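You operate a simulated robot arm through the tools that you are given. There is no shell and no other tool. Be economical: measure what you need, move in short steps, check, and stop when the job is done.

Carry out the task below with a simulated two-armed robot. There is one attempt and no reset: what you move stays moved.

JOB
Pick up the green torque key from the track bench with one hand, pass it to the other hand and put it on the rework table.

It is judged by the outcome, as a careful person would: the job done as asked, and still so three seconds after it is handed in. It fails if anything else is knocked over, pushed out of place, dropped, spilled or broken.

ROBOT AND FRAMES
Two 7-joint arms with two-finger parallel grippers on one trunk, on a base that drives. Base frame: it is fixed to the floor where the robot stands at the start and does not move with it; the origin is under the middle of the robot, x ahead of it, y to its left, z up; the surface under the hand at the start is at about z = 740. Units: mm, degrees, N and s.
The left shoulder is at the start at [70, 188, 1115], the right one opposite. With the tool pointing down near the work surface each hand reaches from about 280 to 780 mm from the robot's upright axis, wherever it stands, measured 20 degrees to its own side. Places, roughly: rework table [-1700, -700, 800]. Payload 3.91 kg a hand.
Tool frame (each hand has its own): the origin (TCP) lies between the finger pads and is the grasp point; the fingertips stand 30 mm ahead of it; z points along the fingers, y is the line along which they close. Largest opening 110 mm; finger width 20, thickness 10; the body of the gripper, 48 by 112 mm, starts 55 mm behind the TCP.
Orientation is that of the tool frame in the base frame, as a unit quaternion [x, y, z, w]. With the fingers straight down and closing along the base's y, the tool's x points along the base's -x, its y along +y and its z along -z.

CONTROLS
- The arms move only by the tool apply_moves. It takes "left_steps", "right_steps" or both (then of equal length, played together; a hand with none holds still); each is a list of rows, each a list of 7 numbers: the shift along the base's x, y, z in units of 500 mm (1.0 is 500 mm), then the turn, a rotation vector about the base's x, y, z in units of 120 degrees (1.0 is 120 degrees), then the closure, from 0 (fully open) to 1 (shut). In form: [[dx, dy, dz, rx, ry, rz, hand], ...]. A call has 1 to 20 rows; each row is the pose to reach, as a shift and turn from the pose commanded when the call began. A call with a number of a shift or a turn outside -1 to 1 is refused whole. A row lasts 0.2 s, in which the tool goes at most 50 mm and 8.6 degrees; a call with a longer step from one row to the next is refused whole, and so is a gripper value outside its range. A pose out of reach is approached as far as the arm can. The call stops where the force on the tool passes 40 N (or 10 N more than at its start, if that is more) or the arm is blocked; 0.2 s more then pass. The fingers move at their own pace (about 72 mm/s each) and stop on an object; they squeeze with about 27 N. The grip force told is the motor's: it shows also when the fingers shut on nothing. Time passes only in rows, and 0.2 s behind the last, so rows that repeat a pose let the fingers close. The reply holds the time, the measured pose of the TCP, the force on the tool along the base axes, the opening and the grip force, in the units named above and with some noise, with the torque about the TCP (base axes, N m) and any sound that the robot's microphone picked up.
- Cameras (640 x 400 px; columns grow to the right, rows downward): "scene" is now at [124.4, 23.6, 1338.2]; the picture's right is [0.32, -0.95, 0.00], its down [-0.66, -0.22, -0.71] and it looks along [0.68, 0.23, -0.70] (base axes); focal length 259 px, centre (320, 200). "left" rides on the left gripper at [72, -17, -103] in its tool frame; the picture's right is [0.23, 0.97, 0.00], its down [-0.76, 0.18, -0.62] and it looks along [-0.61, 0.14, 0.78] (tool axes); focal length 222 px, centre (320, 200). "right" rides on the right gripper at [72, 17, -103] in its tool frame; the picture's right is [-0.23, 0.97, 0.00], its down [-0.76, -0.18, -0.62] and it looks along [-0.61, -0.14, 0.78] (tool axes); focal length 222 px, centre (320, 200). There is no depth. A picture from a camera that has moved, and an enlarged one, comes with that camera's place and axes in the base frame and with its lens. The place of the scene camera against the robot may be out by one fixed shift of up to 12 mm in any direction.
- capture(camera): a new picture of that camera. It takes no simulated time.
- raise_lower(by): slides the trunk up (or, below 0, down) by that many mm; the arms and the scene camera ride with it, the base frame stays. It gives what a move gives, with no picture.
- drive_base(legs): drives the robot by 1 to 6 legs, each [ahead, turn to the left] in mm and degrees, along the robot's own axes; the way and the turn of a leg run together, so that a leg with both is an arc; at most 1500 mm and 180 degrees a leg. The arms and the cameras ride along, it lands a little off, and it stops where it bumps. It gives what a move gives.
- head_to(pan, tilt): turns the head with the scene camera to pan (to the left, within 86 degrees either way) and tilt (down, from -29 to 69), counted from straight ahead of the robot. It gives what a move gives.
- close_up(camera, box): a new picture of the part [left, top, right, bottom] of that camera's present view, enlarged. It takes no simulated time.
- hand_in(): hands the job in; it is judged then, once.

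Work in short steps. Places have to be worked out from the pictures, the camera data and where the tool is seen: move nearer, look again, correct. Check each grasp and each placing, and mend what went wrong. You have 120 turns and 108 pictures in all, those below and enlarged ones among them. Open the grippers and draw the arms clear of the work before you hand the job in, unless the task says otherwise; then end with one line.

The tools are called after ">>>" by a JSON object that holds its "method" and its "body". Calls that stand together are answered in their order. apply_moves: Moves the arms, as the interface text tells. Its arguments: {"type":"object","properties":{"left_steps":{"type":"array"},"right_steps":{"type":"array"}},"required":[]} The other tools are called the same way: raise_lower (by) slides the trunk up or down; drive_base (legs) drives the base; head_to (pan, tilt) turns the head that bears the scene camera; capture (camera) takes a picture; close_up (camera, box) takes an enlarged picture of a part of a camera's view; hand_in () hands the job in.

At the start:

```text
clock: 0.0
left_tcp_pos: [517.9, 338.6, 1041.6]
left_tcp_rot: [-0.001, 1.0, -0.001, 0.001]
left_ft_force: [0.7, -0.1, 0.6]
left_torque: [-0.07, -0.02, 0.02]
left_finger_gap: 110.3
left_finger_force: 0.1
right_tcp_pos: [479.3, -92.3, 1062.8]
right_tcp_rot: [0.0, 1.0, 0.0, 0.0]
right_ft_force: [-0.1, 0.7, 0.6]
right_torque: [0.03, 0.01, 0.0]
right_finger_gap: 110.1
right_finger_force: 0.1
trunk travel left (down, up): [-625.0, 315.0]
robot x, y, heading: [2.1, -2.0, 0.2]
head pan, tilt: [18.6, 44.4]
```

scene: 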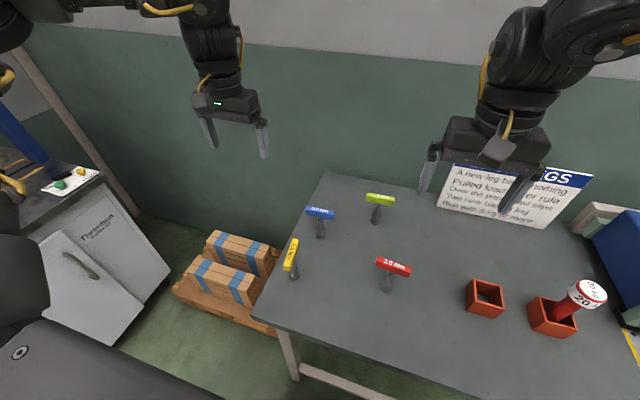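
right: 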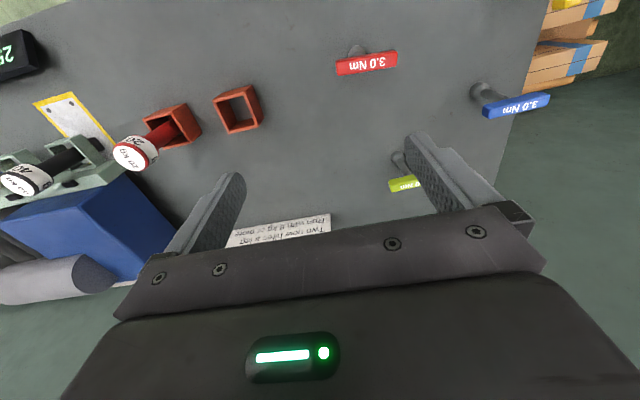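
left: 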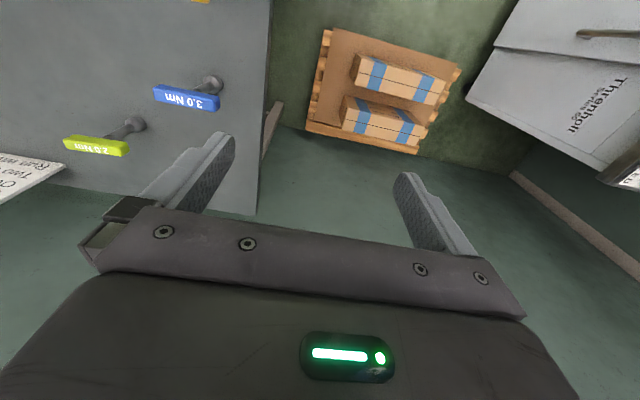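

I start with enlarged views of the green key and the sign to see their shapes and text.

>>> {"method": "close_up", "body": {"camera": "scene", "box": [260, 160, 460, 300]}}

>>> {"method": "close_up", "body": {"camera": "scene", "box": [420, 140, 640, 280]}}

>>> {"method": "close_up", "body": {"camera": "right", "box": [320, 20, 580, 220]}}

>>> {"method": "close_up", "body": {"camera": "left", "box": [0, 60, 260, 220]}}

```text
2.86 times, centred on (360, 230) of scene
camera zoom: at [124.4, 23.6, 1338.2], right [0.32, -0.95, 0.0], down [-0.66, -0.22, -0.71], along [0.68, 0.23, -0.7], focal length 740 px, centre (206, 114)
```

zoom: 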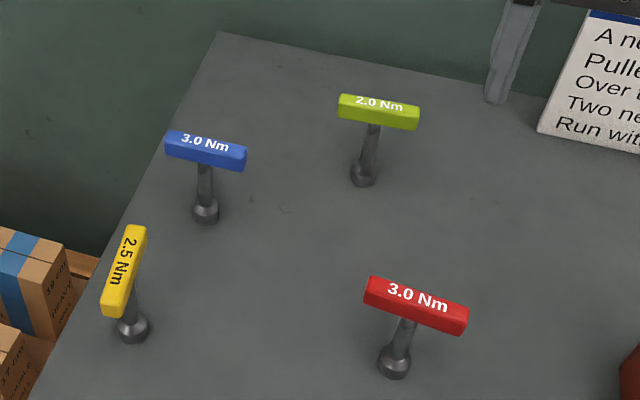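

```text
2.86 times, centred on (530, 210) of scene
camera zoom: at [124.4, 23.6, 1338.2], right [0.32, -0.95, 0.0], down [-0.66, -0.22, -0.71], along [0.68, 0.23, -0.7], focal length 740 px, centre (-280, 171)
```

zoom: 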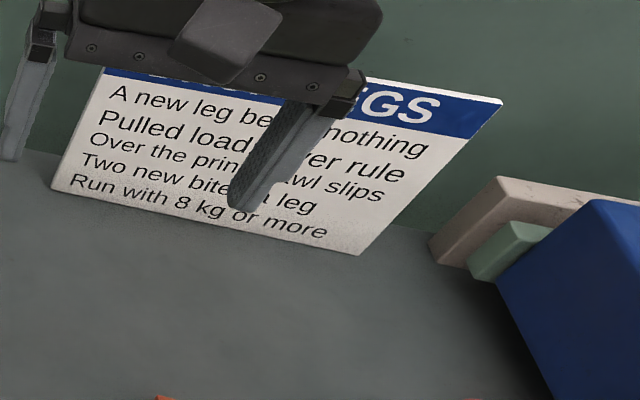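

```text
2.00 times, centred on (450, 120) of right
camera zoom: at [408.9, -77.0, 1165.8], right [0.23, 0.97, 0.0], down [0.76, -0.18, 0.62], along [0.61, -0.14, -0.78], focal length 444 px, centre (60, 360)
```

zoom: 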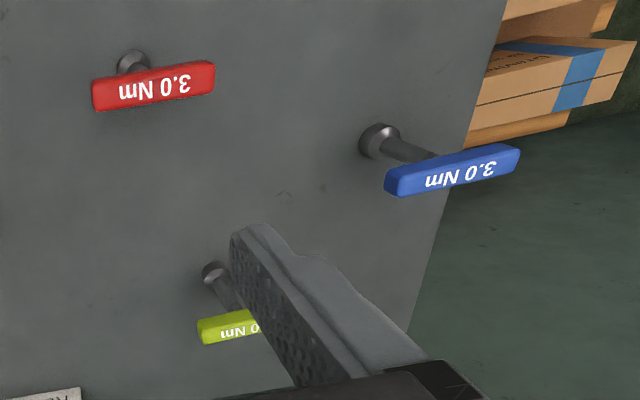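

```text
2.46 times, centred on (130, 140) of left
camera zoom: at [444.5, 321.9, 1145.0], right [-0.23, 0.97, 0.0], down [0.76, 0.18, 0.62], along [0.61, 0.14, -0.78], focal length 547 px, centre (788, 348)
```

zoom: 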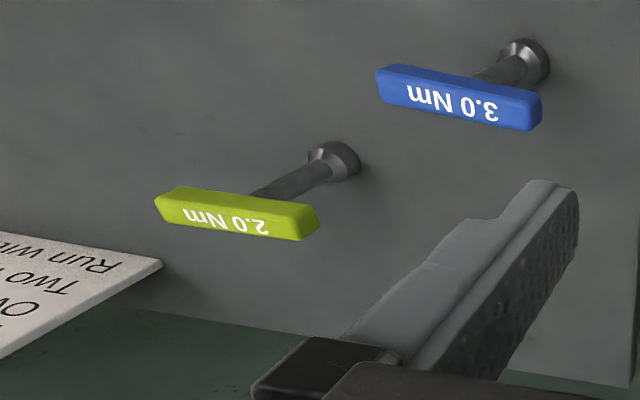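

Triangulating the three views puts the green key at about (661, 32), with its handle centre near z 840 and its long axis roughly along y (turned about 10°). I'll bring the right hand above it, yawed by -80° so that the fingers close across the handle.

>>> {"method": "apply_moves", "body": {"right_steps": [[0.036, 0.025, -0.02, 0, 0, -0.067, 0], [0.073, 0.05, -0.04, 0, 0, -0.134, 0], [0.109, 0.074, -0.06, 0, 0, -0.201, 0], [0.146, 0.099, -0.08, 0, 0, -0.268, 0], [0.182, 0.124, -0.1, 0, 0, -0.335, 0], [0.218, 0.149, -0.12, 0, 0, -0.402, 0], [0.255, 0.174, -0.14, 0, 0, -0.469, 0], [0.291, 0.198, -0.16, 0, 0, -0.536, 0], [0.328, 0.223, -0.18, 0, 0, -0.603, 0], [0.364, 0.248, -0.2, 0, 0, -0.67, 0], [0.364, 0.248, -0.2, 0, 0, -0.67, 0]]}}

>>> {"method": "capture", "body": {"camera": "right"}}

>>> {"method": "capture", "body": {"camera": "scene"}}

>>> {"method": "capture", "body": {"camera": "left"}}

```text
clock: 2.4
left_tcp_pos: [517.3, 339.3, 1041.2]
left_tcp_rot: [0.0, 1.0, 0.0, 0.0]
left_ft_force: [0.3, -0.4, 1.1]
left_torque: [0.0, -0.03, -0.04]
left_finger_gap: 109.8
left_finger_force: 0.0
right_tcp_pos: [646.5, 24.0, 960.8]
right_tcp_rot: [0.646, 0.764, 0.002, 0.001]
right_ft_force: [-1.2, 0.4, -0.2]
right_torque: [-0.01, 0.02, -0.01]
right_finger_gap: 109.8
right_finger_force: 0.1
right hand out of reach, approached as far as the arm can: row 10, 11
trunk travel left (down, up): [-625.0, 315.0]
robot x, y, heading: [-1.7, -1.0, -0.2]
head pan, tilt: [18.6, 44.4]
```

```text
100 pictures are left
camera right: at [652.2, 96.2, 1063.6], right [1.0, -0.06, 0.0], down [-0.05, -0.78, 0.62], along [-0.04, -0.62, -0.78], focal length 222 px, centre (320, 200)
```

right: 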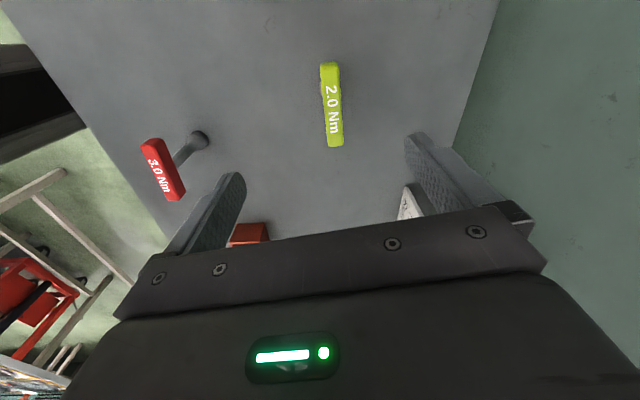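

```text
99 pictures are left
camera scene: at [124.0, 23.4, 1338.3], right [0.32, -0.95, 0.0], down [-0.66, -0.22, -0.71], along [0.68, 0.23, -0.7], focal length 259 px, centre (320, 200)
```

scene: 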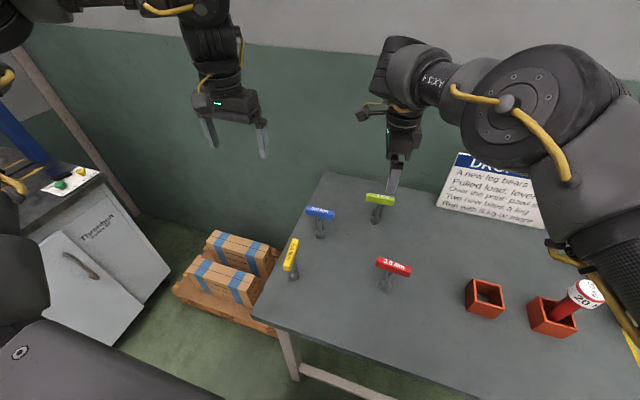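

```text
98 pictures are left
camera left: at [444.2, 321.7, 1145.2], right [-0.23, 0.97, 0.0], down [0.76, 0.18, 0.62], along [0.61, 0.14, -0.78], focal length 222 px, centre (320, 200)
```

left: 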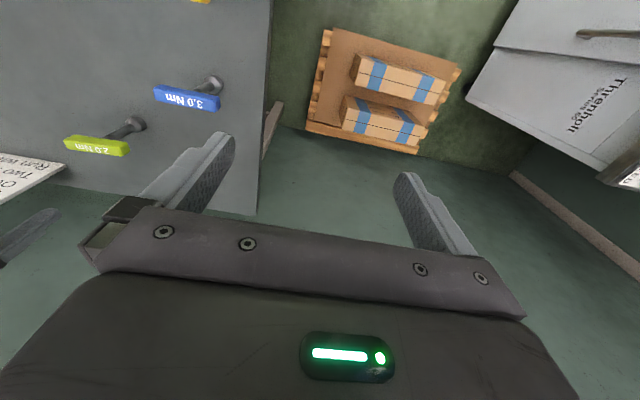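

The key is confirmed at about (659, 35), but the arm stops 14 mm short. I'll look down to see how much room the base has in front of the bench before driving a little closer.

>>> {"method": "head_to", "body": {"pan": 0, "tilt": 69}}

>>> {"method": "capture", "body": {"camera": "scene"}}

```text
clock: 3.3
left_tcp_pos: [518.2, 338.7, 1041.4]
left_tcp_rot: [0.001, 1.0, 0.0, -0.001]
left_ft_force: [0.4, 0.4, 0.2]
left_torque: [-0.03, -0.03, 0.01]
left_finger_gap: 110.2
left_finger_force: 0.0
right_tcp_pos: [646.4, 23.9, 960.0]
right_tcp_rot: [0.645, 0.764, 0.001, 0.0]
right_ft_force: [0.5, 0.9, 0.4]
right_torque: [-0.04, 0.01, -0.01]
right_finger_gap: 109.9
right_finger_force: 0.0
trunk travel left (down, up): [-625.0, 315.0]
robot x, y, heading: [-3.2, 0.2, -0.0]
head pan, tilt: [0.0, 68.8]
```

```text
97 pictures are left
camera scene: at [102.9, -2.3, 1308.6], right [0.0, -1.0, 0.0], down [-0.93, 0.0, -0.36], along [0.36, 0.0, -0.93], focal length 259 px, centre (320, 200)
```

scene: 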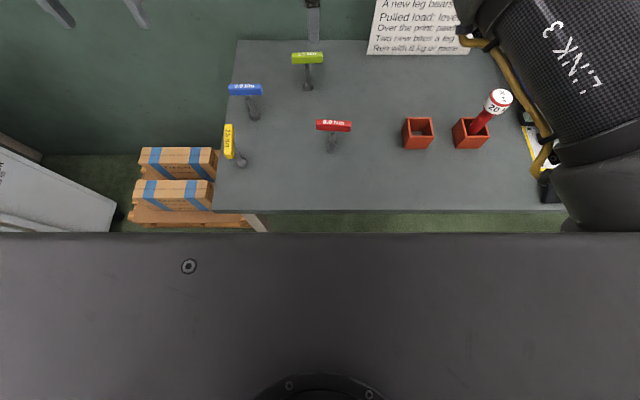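

There is visible floor between the robot and the bench edge (edge at x≈293), so a 45 mm drive ahead looks safe. The hand rides along at z 960, clear of everything.

>>> {"method": "drive_base", "body": {"legs": [[45, 0]]}}

```text
clock: 4.2
left_tcp_pos: [551.3, 340.6, 1048.4]
left_tcp_rot: [-0.001, 1.0, 0.0, 0.005]
left_ft_force: [-1.3, -0.1, 0.1]
left_torque: [-0.03, -0.08, 0.0]
left_finger_gap: 110.0
left_finger_force: 0.1
right_tcp_pos: [683.6, 24.2, 968.6]
right_tcp_rot: [0.645, 0.764, 0.005, 0.004]
right_ft_force: [-1.3, 0.5, 0.4]
right_torque: [-0.04, -0.07, -0.02]
right_finger_gap: 109.9
right_finger_force: 0.1
trunk travel left (down, up): [-625.0, 315.0]
robot x, y, heading: [46.5, -2.4, -0.1]
head pan, tilt: [0.0, 68.8]
```

Now at (684, 24). I shift back toward (659, 35), stay high, and trim the yaw slightly, then check.

>>> {"method": "apply_moves", "body": {"right_steps": [[-0.04, 0.02, 0, 0, 0, -0.02, 0], [-0.05, 0.022, 0, 0, 0, -0.029, 0], [-0.05, 0.022, 0, 0, 0, -0.029, 0]]}}

>>> {"method": "capture", "body": {"camera": "right"}}

```text
clock: 5.0
left_tcp_pos: [563.2, 340.2, 1042.4]
left_tcp_rot: [0.0, 1.0, -0.001, 0.0]
left_ft_force: [0.1, 0.0, -0.7]
left_torque: [-0.01, 0.04, -0.01]
left_finger_gap: 109.9
left_finger_force: 0.1
right_tcp_pos: [666.6, 36.1, 961.7]
right_tcp_rot: [0.668, 0.744, 0.001, 0.0]
right_ft_force: [-0.7, -0.1, -0.1]
right_torque: [-0.02, 0.02, -0.01]
right_finger_gap: 109.7
right_finger_force: 0.0
trunk travel left (down, up): [-625.0, 315.0]
robot x, y, heading: [45.8, -1.6, 0.2]
head pan, tilt: [0.0, 68.8]
```

```text
96 pictures are left
camera right: at [676.6, 108.7, 1064.4], right [0.99, -0.12, 0.0], down [-0.1, -0.78, 0.62], along [-0.07, -0.62, -0.78], focal length 222 px, centre (320, 200)
```

right: 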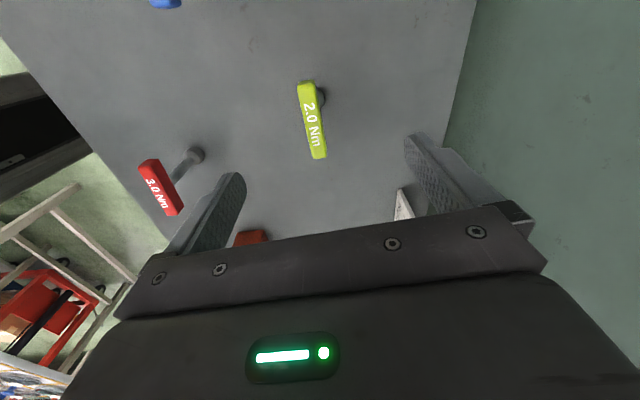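

Closing direction is now 6°; I need a finer reading of the handle's angle and centre.

>>> {"method": "close_up", "body": {"camera": "right", "box": [250, 60, 400, 180]}}

>>> {"method": "close_up", "body": {"camera": "scene", "box": [260, 20, 360, 100]}}

```text
3.33 times, centred on (325, 120) of right
camera zoom: at [676.6, 108.7, 1064.4], right [0.99, -0.12, 0.0], down [-0.1, -0.78, 0.62], along [-0.07, -0.62, -0.78], focal length 740 px, centre (303, 467)
```

zoom: 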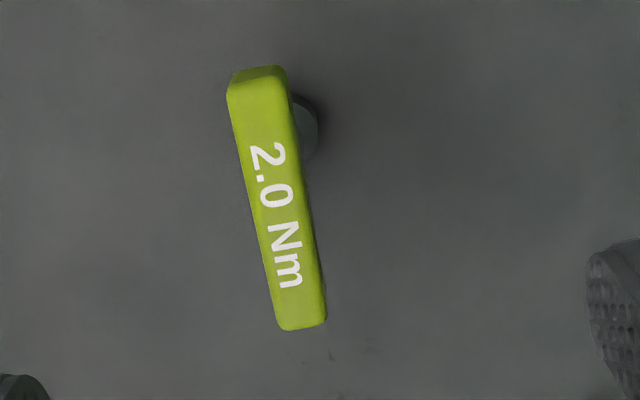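

```text
5.00 times, centred on (310, 60) of scene
camera zoom: at [149.7, -1.8, 1308.3], right [0.0, -1.0, 0.0], down [-0.93, 0.0, -0.36], along [0.36, 0.0, -0.93], focal length 1295 px, centre (370, 900)
```

zoom: 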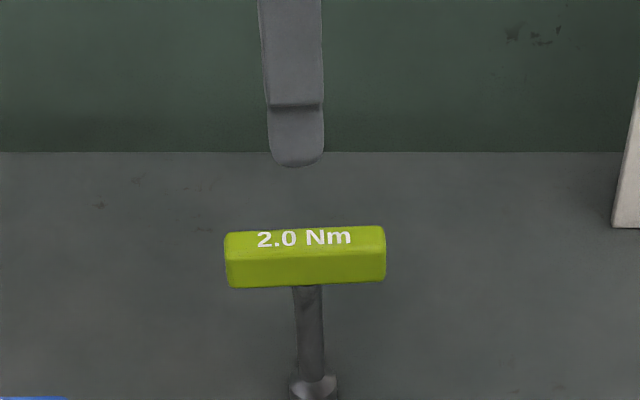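

The handle measures: centre (661.5, 31), top z≈850, bottom ≈832, yaw ≈2.5°. I correct the yaw and descend with open fingers to z≈847.

>>> {"method": "apply_moves", "body": {"right_steps": [[-0.01, -0.009, -0.02, 0, 0, -0.03, 0], [-0.01, -0.009, -0.06, 0, 0, -0.03, 0], [-0.01, -0.009, -0.1, 0, 0, -0.03, 0], [-0.01, -0.009, -0.14, 0, 0, -0.03, 0], [-0.01, -0.009, -0.18, 0, 0, -0.03, 0], [-0.01, -0.009, -0.21, 0, 0, -0.03, 0], [-0.01, -0.009, -0.229, 0, 0, -0.03, 0], [-0.01, -0.009, -0.229, 0, 0, -0.03, 0]]}}

>>> {"method": "capture", "body": {"camera": "right"}}

>>> {"method": "close_up", "body": {"camera": "scene", "box": [260, 20, 360, 100]}}

>>> {"method": "capture", "body": {"camera": "left"}}

```text
clock: 6.8
left_tcp_pos: [559.8, 339.0, 1042.7]
left_tcp_rot: [-0.001, 1.0, 0.0, 0.001]
left_ft_force: [0.3, -1.2, -0.3]
left_torque: [0.0, 0.0, 0.03]
left_finger_gap: 110.2
left_finger_force: 0.0
right_tcp_pos: [660.2, 31.4, 846.9]
right_tcp_rot: [0.69, 0.724, 0.002, 0.001]
right_ft_force: [-0.1, 0.3, 1.1]
right_torque: [0.03, 0.0, 0.0]
right_finger_gap: 110.0
right_finger_force: 0.2
trunk travel left (down, up): [-625.0, 315.0]
robot x, y, heading: [44.6, 0.6, 0.0]
head pan, tilt: [0.0, 68.8]
```

```text
93 pictures are left
camera right: at [675.0, 104.0, 950.7], right [0.98, -0.18, 0.0], down [-0.14, -0.77, 0.62], along [-0.11, -0.61, -0.78], focal length 222 px, centre (320, 200)
```

right: 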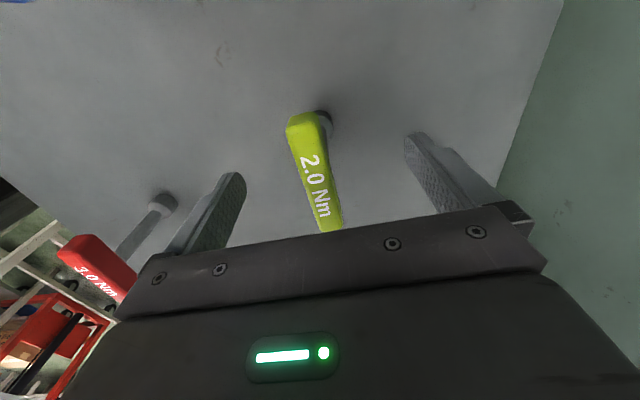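

```text
5.00 times, centred on (310, 60) of scene
camera zoom: at [147.5, -2.2, 1308.6], right [0.0, -1.0, 0.0], down [-0.93, 0.0, -0.36], along [0.36, 0.0, -0.93], focal length 1295 px, centre (370, 900)
```

zoom: 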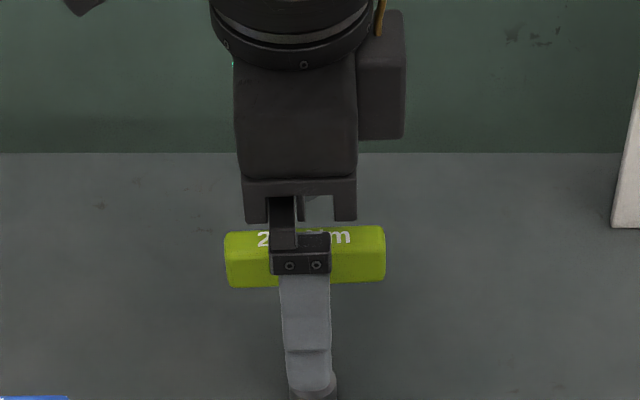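

```text
91 pictures are left
camera left: at [487.1, 322.8, 1146.2], right [-0.23, 0.97, 0.0], down [0.76, 0.18, 0.62], along [0.61, 0.14, -0.78], focal length 222 px, centre (320, 200)
```

left: 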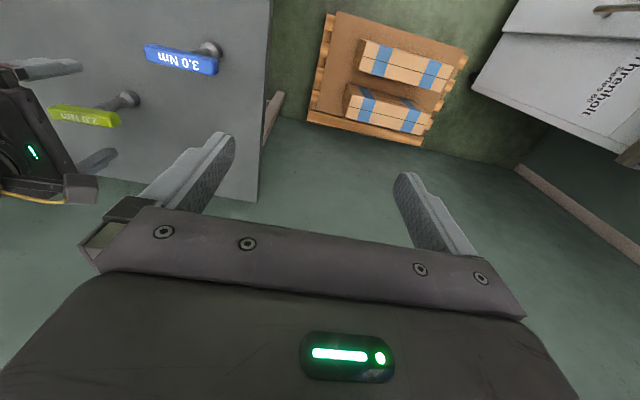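

The handle passes within about 1 mm of the TCP point (column 320), and is centred in y. I close the fingers in place.

>>> {"method": "apply_moves", "body": {"right_steps": [[0, 0, 0, 0, 0, 0, 0.3], [0, 0, 0, 0, 0, 0, 0.5], [0, 0, 0, 0, 0, 0, 0.7], [0, 0, 0, 0, 0, 0, 0.9], [0, 0, 0, 0, 0, 0, 1], [0, 0, 0, 0, 0, 0, 1], [0, 0, 0, 0, 0, 0, 1]]}}

>>> {"method": "capture", "body": {"camera": "right"}}

```text
clock: 8.4
left_tcp_pos: [560.2, 340.4, 1043.8]
left_tcp_rot: [-0.001, 1.0, 0.0, 0.001]
left_ft_force: [0.6, 0.1, -0.4]
left_torque: [-0.01, -0.02, 0.02]
left_finger_gap: 110.0
left_finger_force: 0.1
right_tcp_pos: [659.3, 31.9, 849.2]
right_tcp_rot: [0.691, 0.723, 0.002, 0.001]
right_ft_force: [0.1, -0.3, -0.2]
right_torque: [0.05, -0.01, -0.02]
right_finger_gap: 16.7
right_finger_force: 26.9
trunk travel left (down, up): [-625.0, 315.0]
robot x, y, heading: [44.0, 0.0, 0.2]
head pan, tilt: [0.0, 68.8]
```

```text
90 pictures are left
camera right: at [675.2, 103.9, 950.8], right [0.98, -0.18, 0.0], down [-0.15, -0.77, 0.62], along [-0.11, -0.61, -0.78], focal length 222 px, centre (320, 200)
```

right: 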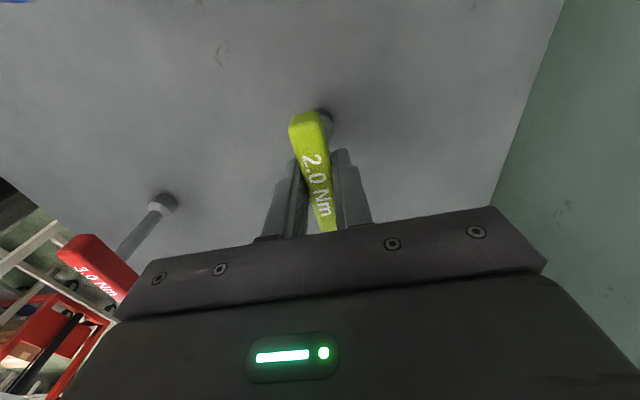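

Gripped on the handle: gap 16.7 mm, 27 N. I lift straight up by 180 mm.

>>> {"method": "apply_moves", "body": {"right_steps": [[0, 0, 0.02, 0, 0, 0, 1], [0, 0, 0.06, 0, 0, 0, 1], [0, 0, 0.12, 0, 0, 0, 1], [0, 0, 0.18, 0, 0, 0, 1], [0, 0, 0.24, 0, 0, 0, 1], [0, 0, 0.3, 0, 0, 0, 1], [0, 0, 0.36, 0, 0, 0, 1], [0, 0, 0.36, 0, 0, 0, 1]]}}

>>> {"method": "capture", "body": {"camera": "left"}}

>>> {"method": "capture", "body": {"camera": "scene"}}

```text
clock: 10.2
left_tcp_pos: [560.7, 339.3, 1042.5]
left_tcp_rot: [-0.002, 1.0, 0.0, 0.002]
left_ft_force: [-0.4, 0.3, 0.6]
left_torque: [-0.01, -0.02, -0.04]
left_finger_gap: 110.3
left_finger_force: 0.0
right_tcp_pos: [661.8, 30.7, 1028.1]
right_tcp_rot: [0.69, 0.724, 0.001, 0.001]
right_ft_force: [-0.8, 0.3, -1.9]
right_torque: [0.04, -0.02, 0.01]
right_finger_gap: 16.7
right_finger_force: 26.8
trunk travel left (down, up): [-625.0, 315.0]
robot x, y, heading: [43.1, -1.6, 0.1]
head pan, tilt: [0.0, 68.8]
```

```text
89 pictures are left
camera left: at [487.9, 322.8, 1145.8], right [-0.23, 0.97, 0.0], down [0.76, 0.18, 0.62], along [0.61, 0.14, -0.78], focal length 222 px, centre (320, 200)
```

left: 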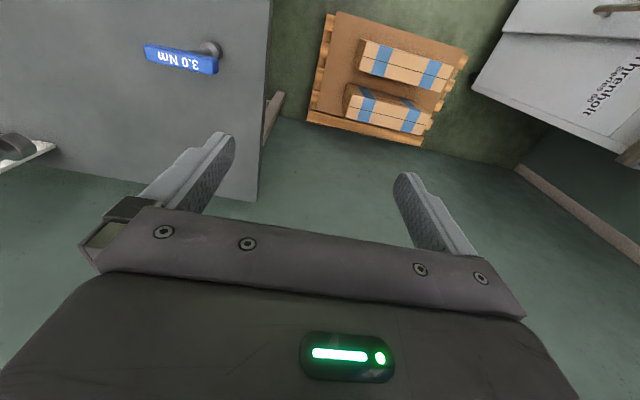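

```text
88 pictures are left
camera scene: at [148.5, -2.2, 1308.4], right [0.0, -1.0, 0.0], down [-0.93, 0.0, -0.36], along [0.36, 0.0, -0.93], focal length 259 px, centre (320, 200)
```

scene: 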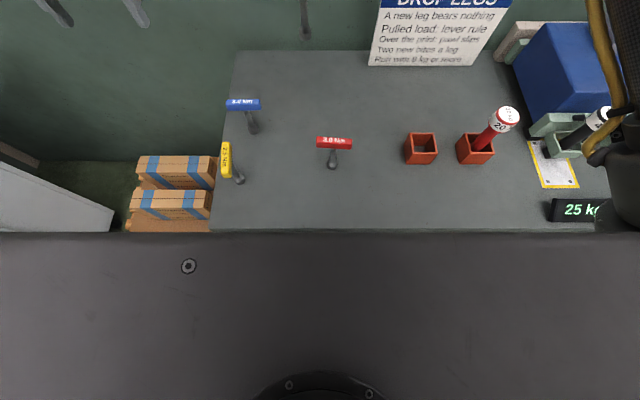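

The key is lifted and firmly held. I draw the right hand back slightly to about (600, 40), tilt the left hand to point 35° below horizontal (turn of -55° about y), and raise the head view.

>>> {"method": "apply_moves", "body": {"left_steps": [[-0.025, -0.02, 0, 0, -0.057, 0, 0], [-0.05, -0.04, 0, 0, -0.115, 0, 0], [-0.075, -0.06, 0, 0, -0.172, 0, 0], [-0.1, -0.08, 0, 0, -0.229, 0, 0], [-0.125, -0.1, 0, 0, -0.286, 0, 0], [-0.15, -0.12, 0, 0, -0.344, 0, 0], [-0.175, -0.14, 0, 0, -0.401, 0, 0], [-0.2, -0.16, 0, 0, -0.458, 0, 0], [-0.2, -0.16, 0, 0, -0.458, 0, 0]], "right_steps": [[-0.015, 0.002, 0, 0, 0, 0, 1], [-0.03, 0.004, 0, 0, 0, 0, 1], [-0.045, 0.006, 0, 0, 0, 0, 1], [-0.06, 0.008, 0, 0, 0, 0, 1], [-0.075, 0.01, 0, 0, 0, 0, 1], [-0.09, 0.012, 0, 0, 0, 0, 1], [-0.105, 0.014, 0, 0, 0, 0, 1], [-0.124, 0.018, 0, 0, 0, 0, 1], [-0.124, 0.018, 0, 0, 0, 0, 1]]}}

>>> {"method": "head_to", "body": {"pan": 10, "tilt": 40}}

>>> {"method": "capture", "body": {"camera": "scene"}}

>>> {"method": "capture", "body": {"camera": "left"}}

```text
clock: 12.2
left_tcp_pos: [546.1, 327.3, 1051.6]
left_tcp_rot: [0.002, 0.886, -0.004, 0.463]
left_ft_force: [0.2, 0.8, -0.7]
left_torque: [-0.01, -0.02, -0.03]
left_finger_gap: 110.0
left_finger_force: 0.0
left hand out of reach, approached as far as the arm can: row 4, 5, 6, 7, 8, 9
right_tcp_pos: [599.6, 42.7, 1026.4]
right_tcp_rot: [0.691, 0.723, 0.001, 0.001]
right_ft_force: [1.2, 0.6, -2.2]
right_torque: [0.0, 0.04, 0.03]
right_finger_gap: 16.8
right_finger_force: 27.4
trunk travel left (down, up): [-625.0, 315.0]
robot x, y, heading: [48.9, -5.0, 0.0]
head pan, tilt: [0.0, 68.8]
```

```text
clock: 13.1
left_tcp_pos: [544.0, 324.2, 1054.0]
left_tcp_rot: [0.003, 0.886, -0.003, 0.463]
left_ft_force: [0.3, 0.5, -0.4]
left_torque: [0.03, 0.01, 0.0]
left_finger_gap: 110.0
left_finger_force: 0.0
right_tcp_pos: [599.2, 40.7, 1026.9]
right_tcp_rot: [0.691, 0.723, 0.003, 0.0]
right_ft_force: [-0.1, 0.0, -2.5]
right_torque: [-0.01, -0.02, 0.0]
right_finger_gap: 16.7
right_finger_force: 27.1
trunk travel left (down, up): [-625.0, 315.0]
robot x, y, heading: [48.5, 3.4, 0.1]
head pan, tilt: [10.0, 40.0]
```

```text
87 pictures are left
camera scene: at [175.3, 11.4, 1344.6], right [0.17, -0.98, 0.0], down [-0.63, -0.11, -0.77], along [0.75, 0.13, -0.64], focal length 259 px, centre (320, 200)
```

scene: 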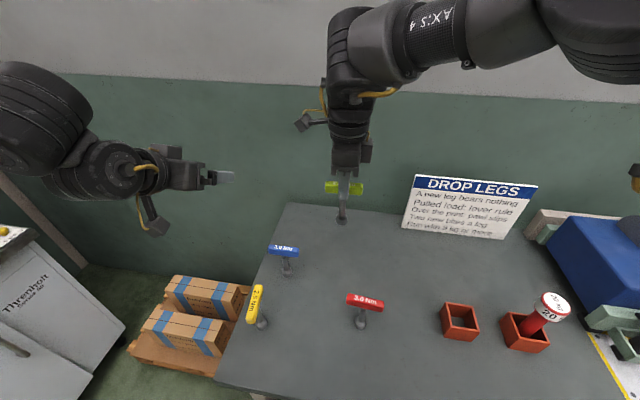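

```text
86 pictures are left
camera left: at [417.8, 307.3, 1052.2], right [-0.12, 0.97, -0.19], down [-0.08, 0.18, 0.98], along [0.99, 0.13, 0.05], focal length 222 px, centre (320, 200)
```

left: 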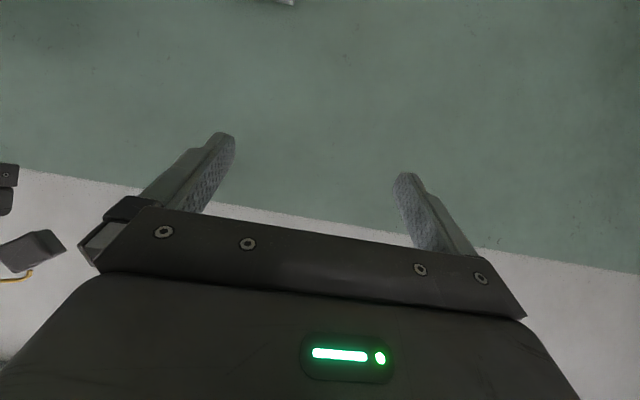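

The left arm cannot fold that close to the body, so I'll meet farther out. The right hand goes to x≈650, and the left hand, yawed -30° so it comes in from the left, goes to a pre-grasp point 120 mm back along its own axis.

>>> {"method": "apply_moves", "body": {"left_steps": [[0.042, -0.03, -0.005, 0, 0, -0.03, 0], [0.042, -0.09, -0.01, 0, 0, -0.065, 0], [0.042, -0.15, -0.015, 0, 0, -0.1, 0], [0.042, -0.21, -0.02, 0, 0, -0.135, 0], [0.042, -0.27, -0.025, 0, 0, -0.17, 0], [0.042, -0.33, -0.03, 0, 0, -0.2, 0], [0.042, -0.39, -0.033, 0, 0, -0.23, 0], [0.042, -0.44, -0.036, 0, 0, -0.25, 0], [0.042, -0.47, -0.036, 0, 0, -0.25, 0], [0.042, -0.47, -0.036, 0, 0, -0.25, 0]], "right_steps": [[0.03, 0, 0, 0, 0, 0, 1], [0.06, 0, 0, 0, 0, 0, 1], [0.09, 0, 0, 0, 0, 0, 1], [0.1, 0, 0, 0, 0, 0, 1], [0.1, 0, 0, 0, 0, 0, 1], [0.1, 0, 0, 0, 0, 0, 1], [0.1, 0, 0, 0, 0, 0, 1], [0.1, 0, 0, 0, 0, 0, 1], [0.1, 0, 0, 0, 0, 0, 1], [0.1, 0, 0, 0, 0, 0, 1]]}}

>>> {"method": "capture", "body": {"camera": "scene"}}

>>> {"method": "capture", "body": {"camera": "left"}}

>>> {"method": "capture", "body": {"camera": "right"}}

```text
clock: 15.3
left_tcp_pos: [565.2, 89.3, 1032.6]
left_tcp_rot: [0.229, 0.857, -0.12, 0.447]
left_ft_force: [0.8, 1.0, 0.2]
left_torque: [0.0, -0.01, -0.05]
left_finger_gap: 110.0
left_finger_force: 0.0
right_tcp_pos: [648.0, 39.7, 1027.9]
right_tcp_rot: [0.691, 0.723, 0.002, 0.001]
right_ft_force: [-0.2, 1.0, -1.3]
right_torque: [-0.01, 0.02, -0.03]
right_finger_gap: 16.7
right_finger_force: 26.8
trunk travel left (down, up): [-625.0, 315.0]
robot x, y, heading: [47.4, 1.0, 0.1]
head pan, tilt: [10.0, 40.0]
```

```text
85 pictures are left
camera scene: at [175.5, 13.2, 1344.6], right [0.18, -0.98, 0.0], down [-0.63, -0.11, -0.77], along [0.75, 0.13, -0.64], focal length 259 px, centre (320, 200)
```

scene: 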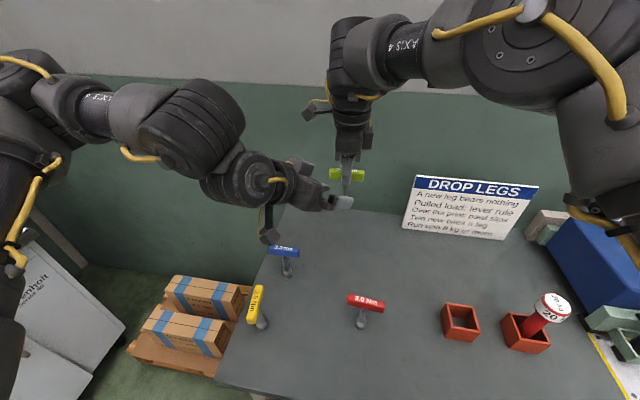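

```text
84 pictures are left
camera left: at [446.4, 137.1, 1033.2], right [0.37, 0.91, -0.19], down [0.02, 0.19, 0.98], along [0.93, -0.37, 0.05], focal length 222 px, centre (320, 200)
```

left: 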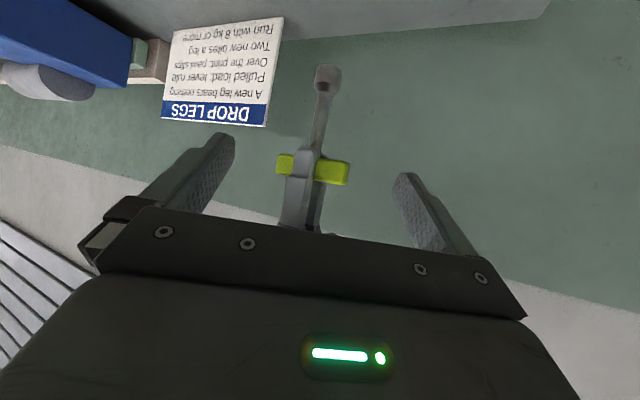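

```text
83 pictures are left
camera right: at [662.8, 112.6, 1131.0], right [0.98, -0.18, 0.0], down [-0.15, -0.77, 0.62], along [-0.11, -0.61, -0.78], focal length 222 px, centre (320, 200)
```

right: 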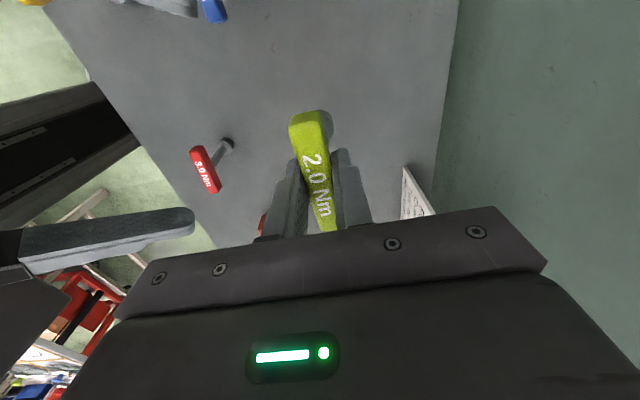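

The shaft sits at about (648, 42) and its middle at z≈968, in line with the left hand's axis. I advance two thirds of the way and look again.

>>> {"method": "apply_moves", "body": {"left_steps": [[0.03, -0.017, -0.023, 0, 0, 0, 0], [0.06, -0.034, -0.046, 0, 0, 0, 0], [0.09, -0.051, -0.07, 0, 0, 0, 0], [0.11, -0.063, -0.086, 0, 0, 0, 0], [0.11, -0.063, -0.086, 0, 0, 0, 0]]}}

>>> {"method": "capture", "body": {"camera": "left"}}

>>> {"method": "close_up", "body": {"camera": "scene", "box": [260, 120, 420, 240]}}

>>> {"method": "capture", "body": {"camera": "right"}}

```text
clock: 16.5
left_tcp_pos: [619.8, 56.4, 992.3]
left_tcp_rot: [0.23, 0.856, -0.12, 0.446]
left_ft_force: [-1.1, 0.5, 0.0]
left_torque: [0.0, 0.0, -0.02]
left_finger_gap: 109.9
left_finger_force: 0.0
right_tcp_pos: [647.9, 39.5, 1027.4]
right_tcp_rot: [0.691, 0.723, 0.002, 0.001]
right_ft_force: [0.1, 0.3, -2.1]
right_torque: [0.02, 0.0, 0.0]
right_finger_gap: 16.8
right_finger_force: 27.3
trunk travel left (down, up): [-625.0, 315.0]
robot x, y, heading: [45.2, -2.8, -0.2]
head pan, tilt: [10.0, 40.0]
```

```text
82 pictures are left
camera left: at [502.4, 105.1, 990.4], right [0.37, 0.91, -0.19], down [0.02, 0.19, 0.98], along [0.93, -0.37, 0.05], focal length 222 px, centre (320, 200)
```

left: 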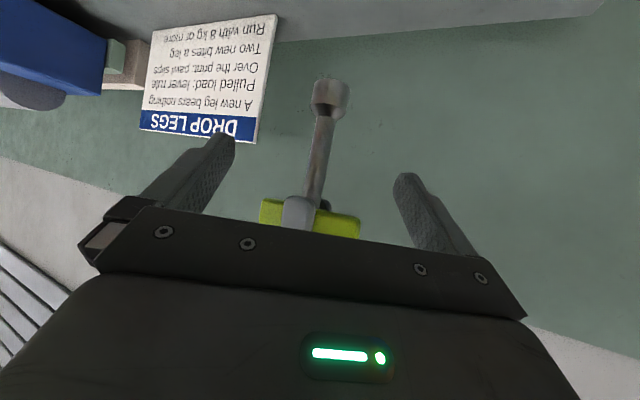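

```text
3.33 times, centred on (340, 180) of scene
camera zoom: at [175.2, 12.6, 1344.7], right [0.18, -0.98, 0.0], down [-0.63, -0.11, -0.77], along [0.75, 0.13, -0.64], focal length 863 px, centre (253, 267)
```

zoom: 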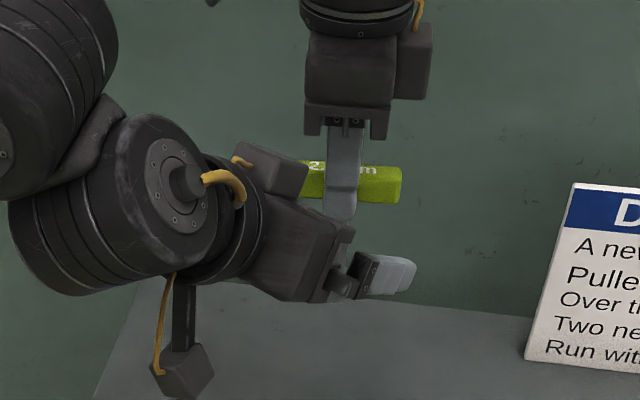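

```text
80 pictures are left
camera right: at [662.5, 112.0, 1131.2], right [0.98, -0.18, 0.0], down [-0.15, -0.77, 0.62], along [-0.11, -0.61, -0.78], focal length 222 px, centre (320, 200)
```

right: 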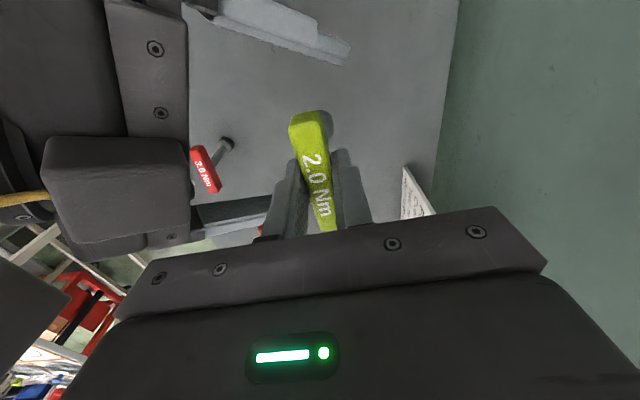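

A module on top of the left gripper would come close to the right finger if I went fully in. So I'll grip with the shaft about 18 mm ahead of the TCP, slightly lower on the shaft (z≈960): TCP to about (635, 49, 970).

>>> {"method": "apply_moves", "body": {"left_steps": [[0.01, -0.005, -0.02, 0, 0, 0, 0], [0.02, -0.01, -0.034, 0, 0, 0, 0], [0.031, -0.014, -0.044, 0, 0, 0, 0], [0.031, -0.014, -0.044, 0, 0, 0, 0]]}}

>>> {"method": "capture", "body": {"camera": "left"}}

>>> {"method": "capture", "body": {"camera": "right"}}

>>> {"method": "close_up", "body": {"camera": "scene", "box": [260, 120, 420, 240]}}

```text
clock: 17.5
left_tcp_pos: [636.8, 49.2, 969.1]
left_tcp_rot: [0.228, 0.856, -0.12, 0.447]
left_ft_force: [0.1, 0.3, -0.6]
left_torque: [-0.02, -0.02, 0.02]
left_finger_gap: 110.2
left_finger_force: 0.0
right_tcp_pos: [647.6, 41.2, 1027.2]
right_tcp_rot: [0.691, 0.722, 0.002, 0.0]
right_ft_force: [0.4, 0.3, -2.5]
right_torque: [0.02, 0.01, 0.0]
right_finger_gap: 17.0
right_finger_force: 27.1
trunk travel left (down, up): [-625.0, 315.0]
robot x, y, heading: [45.7, 4.1, 0.3]
head pan, tilt: [10.0, 40.0]
```

```text
79 pictures are left
camera left: at [518.2, 98.2, 968.2], right [0.37, 0.91, -0.19], down [0.02, 0.19, 0.98], along [0.93, -0.37, 0.05], focal length 222 px, centre (320, 200)
```

left: 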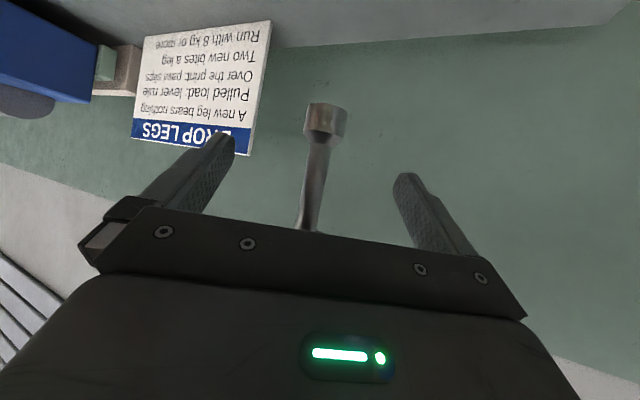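

```text
78 pictures are left
camera right: at [662.8, 112.0, 1131.0], right [0.98, -0.18, 0.0], down [-0.15, -0.77, 0.62], along [-0.11, -0.61, -0.78], focal length 222 px, centre (320, 200)
```

right: 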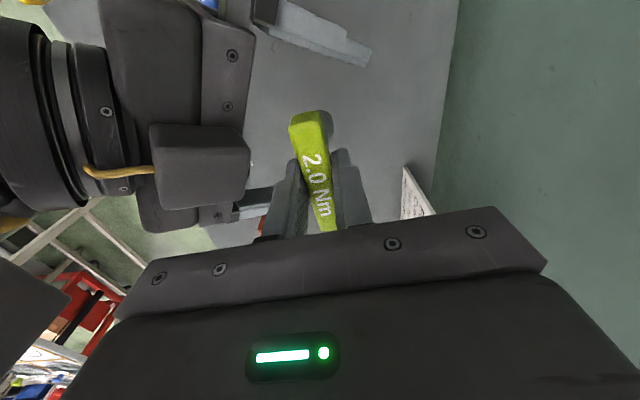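

```text
3.33 times, centred on (340, 180) of scene
camera zoom: at [175.5, 12.5, 1344.6], right [0.17, -0.98, 0.0], down [-0.63, -0.11, -0.77], along [0.75, 0.13, -0.64], focal length 863 px, centre (253, 267)
```

zoom: 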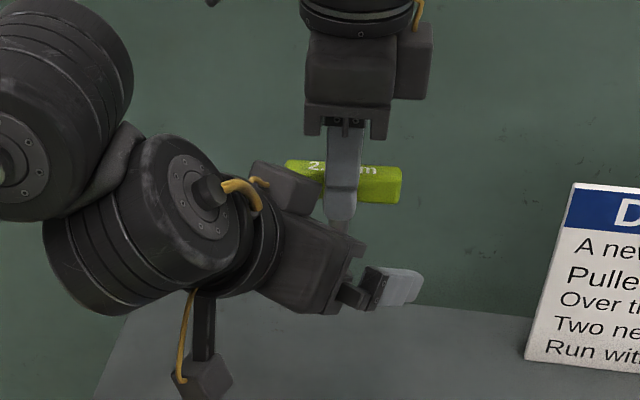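

The shaft crosses the grip zone 4 px (about 2.5 mm) left of centre and clear of the foot. I nudge the left hand by 2 mm and close it on the shaft.

>>> {"method": "apply_moves", "body": {"left_steps": [[-0.002, -0.0045, 0.001, 0, 0, 0, 0.2], [-0.002, -0.0045, 0.001, 0, 0, 0, 0.5], [-0.002, -0.0045, 0.001, 0, 0, 0, 0.7], [-0.002, -0.0045, 0.001, 0, 0, 0, 0.9], [-0.002, -0.0045, 0.001, 0, 0, 0, 1], [-0.002, -0.0045, 0.001, 0, 0, 0, 1], [-0.002, -0.0045, 0.001, 0, 0, 0, 1], [-0.002, -0.0045, 0.001, 0, 0, 0, 1]]}}

>>> {"method": "capture", "body": {"camera": "left"}}

```text
clock: 19.3
left_tcp_pos: [634.8, 47.1, 968.9]
left_tcp_rot: [0.228, 0.857, -0.12, 0.447]
left_ft_force: [1.0, 1.0, -1.2]
left_torque: [0.71, -0.01, 0.08]
left_finger_gap: 13.3
left_finger_force: 27.3
right_tcp_pos: [648.1, 40.9, 1028.4]
right_tcp_rot: [0.691, 0.723, 0.002, 0.001]
right_ft_force: [-1.7, -2.3, -2.2]
right_torque: [-0.83, 0.1, -0.04]
right_finger_gap: 16.4
right_finger_force: 26.4
trunk travel left (down, up): [-625.0, 315.0]
robot x, y, heading: [45.7, 2.4, 0.1]
head pan, tilt: [10.0, 40.0]
```

```text
76 pictures are left
camera left: at [517.0, 95.9, 968.6], right [0.37, 0.91, -0.19], down [0.02, 0.19, 0.98], along [0.93, -0.37, 0.05], focal length 222 px, centre (320, 200)
```

left: 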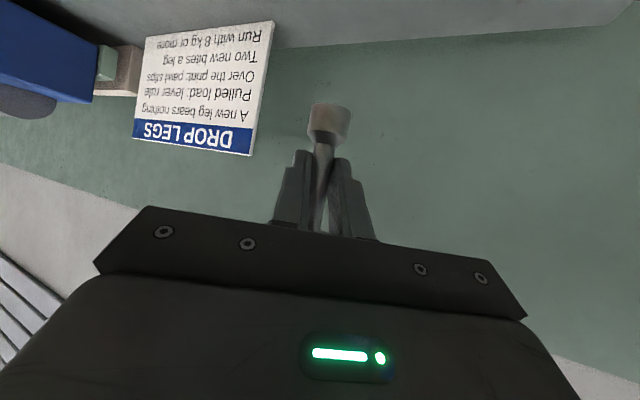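

The left hand holds the shaft (gap 13.3 mm, 27 N). I open the right hand only slightly (to about 33 mm, staying clear of the left module), then check before lifting off.

>>> {"method": "apply_moves", "body": {"right_steps": [[0, 0, 0, 0, 0, 0, 0.8], [0, 0, 0, 0, 0, 0, 0.7], [0, 0, 0, 0, 0, 0, 0.7], [0.004, 0, 0, 0, 0, 0, 0.7]]}}

>>> {"method": "capture", "body": {"camera": "right"}}

>>> {"method": "capture", "body": {"camera": "left"}}

```text
clock: 20.3
left_tcp_pos: [635.9, 47.2, 968.1]
left_tcp_rot: [0.229, 0.856, -0.121, 0.447]
left_ft_force: [0.0, 0.7, -0.9]
left_torque: [-0.01, 0.01, -0.02]
left_finger_gap: 13.5
left_finger_force: 27.2
right_tcp_pos: [650.3, 40.2, 1028.0]
right_tcp_rot: [0.69, 0.724, 0.003, 0.001]
right_ft_force: [0.2, -1.3, -0.4]
right_torque: [-0.01, -0.01, -0.01]
right_finger_gap: 32.8
right_finger_force: 0.0
trunk travel left (down, up): [-625.0, 315.0]
robot x, y, heading: [45.8, 2.4, -0.1]
head pan, tilt: [10.0, 40.0]
```

```text
75 pictures are left
camera right: at [665.0, 112.5, 1131.1], right [0.98, -0.18, 0.0], down [-0.14, -0.77, 0.62], along [-0.11, -0.61, -0.78], focal length 222 px, centre (320, 200)
```

right: 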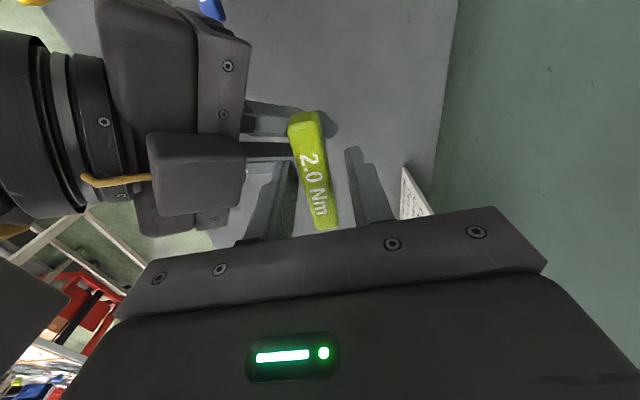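

```text
74 pictures are left
camera left: at [517.0, 95.8, 968.6], right [0.37, 0.91, -0.19], down [0.02, 0.19, 0.98], along [0.93, -0.37, 0.05], focal length 222 px, centre (320, 200)
```

left: 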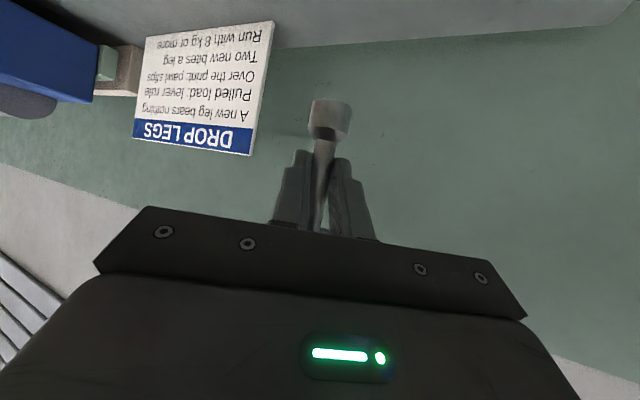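

The key stays in the left hand. I lift the right hand straight up 90 mm and then take it away to the right.

>>> {"method": "apply_moves", "body": {"right_steps": [[0, 0, 0.04, 0, 0, 0, 0.7], [0, 0, 0.08, 0, 0, 0, 0.7], [0, 0, 0.13, 0, 0, 0, 0.7], [0, 0, 0.18, 0, 0, 0, 0.7], [0, -0.05, 0.18, 0, 0, 0, 0.7], [-0.02, -0.13, 0.18, 0, 0, 0, 0.7], [-0.06, -0.22, 0.18, 0, 0, 0, 0.7], [-0.12, -0.3, 0.18, 0, 0, 0, 0.7], [-0.18, -0.38, 0.18, 0, 0, 0, 0.7], [-0.24, -0.45, 0.18, 0, 0, 0, 0.7], [-0.3, -0.5, 0.18, 0, 0, 0, 0.7], [-0.3, -0.5, 0.18, 0, 0, 0, 0.7]]}}

>>> {"method": "capture", "body": {"camera": "scene"}}

```text
clock: 22.9
left_tcp_pos: [635.4, 49.0, 970.2]
left_tcp_rot: [0.229, 0.857, -0.12, 0.447]
left_ft_force: [0.2, -0.2, -0.4]
left_torque: [0.03, 0.04, 0.0]
left_finger_gap: 13.4
left_finger_force: 26.7
right_tcp_pos: [501.4, -208.3, 1117.5]
right_tcp_rot: [0.691, 0.723, 0.002, 0.0]
right_ft_force: [-0.4, 0.8, -0.2]
right_torque: [-0.01, 0.03, 0.0]
right_finger_gap: 32.9
right_finger_force: 0.0
right hand out of reach, approached as far as the arm can: row 4
trunk travel left (down, up): [-625.0, 315.0]
robot x, y, heading: [45.6, 0.1, 0.3]
head pan, tilt: [10.0, 40.0]
```

```text
73 pictures are left
camera scene: at [176.5, 13.4, 1344.5], right [0.18, -0.98, 0.0], down [-0.63, -0.11, -0.77], along [0.75, 0.13, -0.64], focal length 259 px, centre (320, 200)
```

scene: 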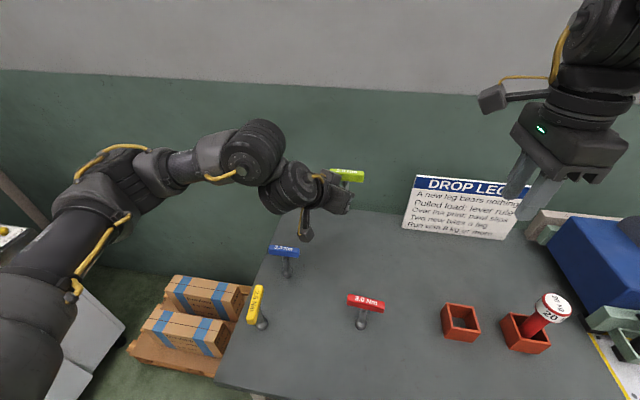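

Key upright in the left hand, right hand clear. Before driving, I look to both sides for obstacles and the rework table.

>>> {"method": "head_to", "body": {"pan": -86, "tilt": 30}}

>>> {"method": "capture", "body": {"camera": "scene"}}

>>> {"method": "head_to", "body": {"pan": 86, "tilt": 30}}

>>> {"method": "capture", "body": {"camera": "scene"}}

```text
clock: 24.6
left_tcp_pos: [634.6, 47.7, 969.3]
left_tcp_rot: [0.229, 0.857, -0.12, 0.447]
left_ft_force: [-0.3, 0.9, 0.3]
left_torque: [0.01, 0.04, 0.04]
left_finger_gap: 13.6
left_finger_force: 26.6
right_tcp_pos: [500.9, -209.7, 1118.2]
right_tcp_rot: [0.691, 0.723, 0.002, 0.001]
right_ft_force: [-0.4, -0.5, -0.7]
right_torque: [0.04, -0.03, 0.03]
right_finger_gap: 33.0
right_finger_force: 0.1
trunk travel left (down, up): [-625.0, 315.0]
robot x, y, heading: [41.6, 2.5, -0.2]
head pan, tilt: [-85.9, 30.0]
```

```text
72 pictures are left
camera scene: at [98.6, -92.7, 1360.0], right [-1.0, -0.07, 0.0], down [-0.04, 0.5, -0.87], along [0.06, -0.86, -0.5], focal length 259 px, centre (320, 200)
```

scene: 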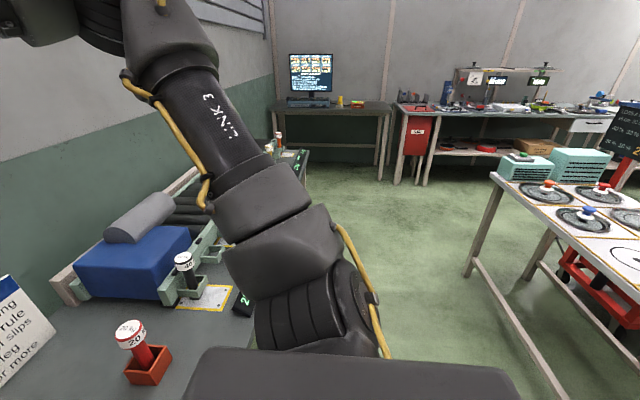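

```text
clock: 27.2
left_tcp_pos: [635.3, 47.5, 970.0]
left_tcp_rot: [0.23, 0.856, -0.121, 0.447]
left_ft_force: [-0.9, -0.1, -0.1]
left_torque: [0.03, 0.03, -0.01]
left_finger_gap: 13.3
left_finger_force: 27.0
right_tcp_pos: [499.0, -210.2, 1118.4]
right_tcp_rot: [0.691, 0.723, 0.002, 0.0]
right_ft_force: [-0.2, 0.2, -0.7]
right_torque: [-0.01, 0.02, 0.0]
right_finger_gap: 33.1
right_finger_force: 0.1
trunk travel left (down, up): [-625.0, 315.0]
robot x, y, heading: [42.0, -0.7, 0.0]
head pan, tilt: [85.9, 30.0]
```

```text
71 pictures are left
camera scene: at [98.3, 87.7, 1360.0], right [1.0, -0.07, 0.0], down [-0.04, -0.5, -0.87], along [0.06, 0.86, -0.5], focal length 259 px, centre (320, 200)
```

scene: 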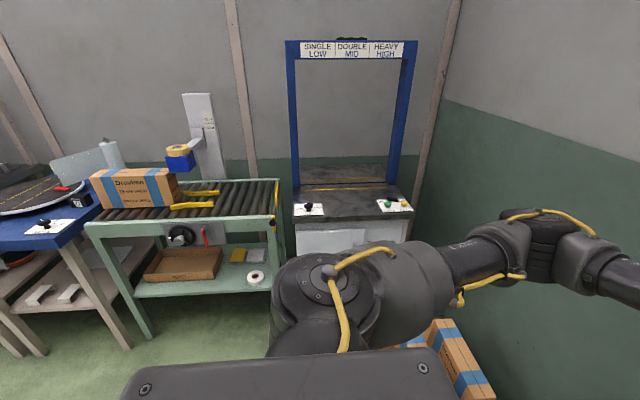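

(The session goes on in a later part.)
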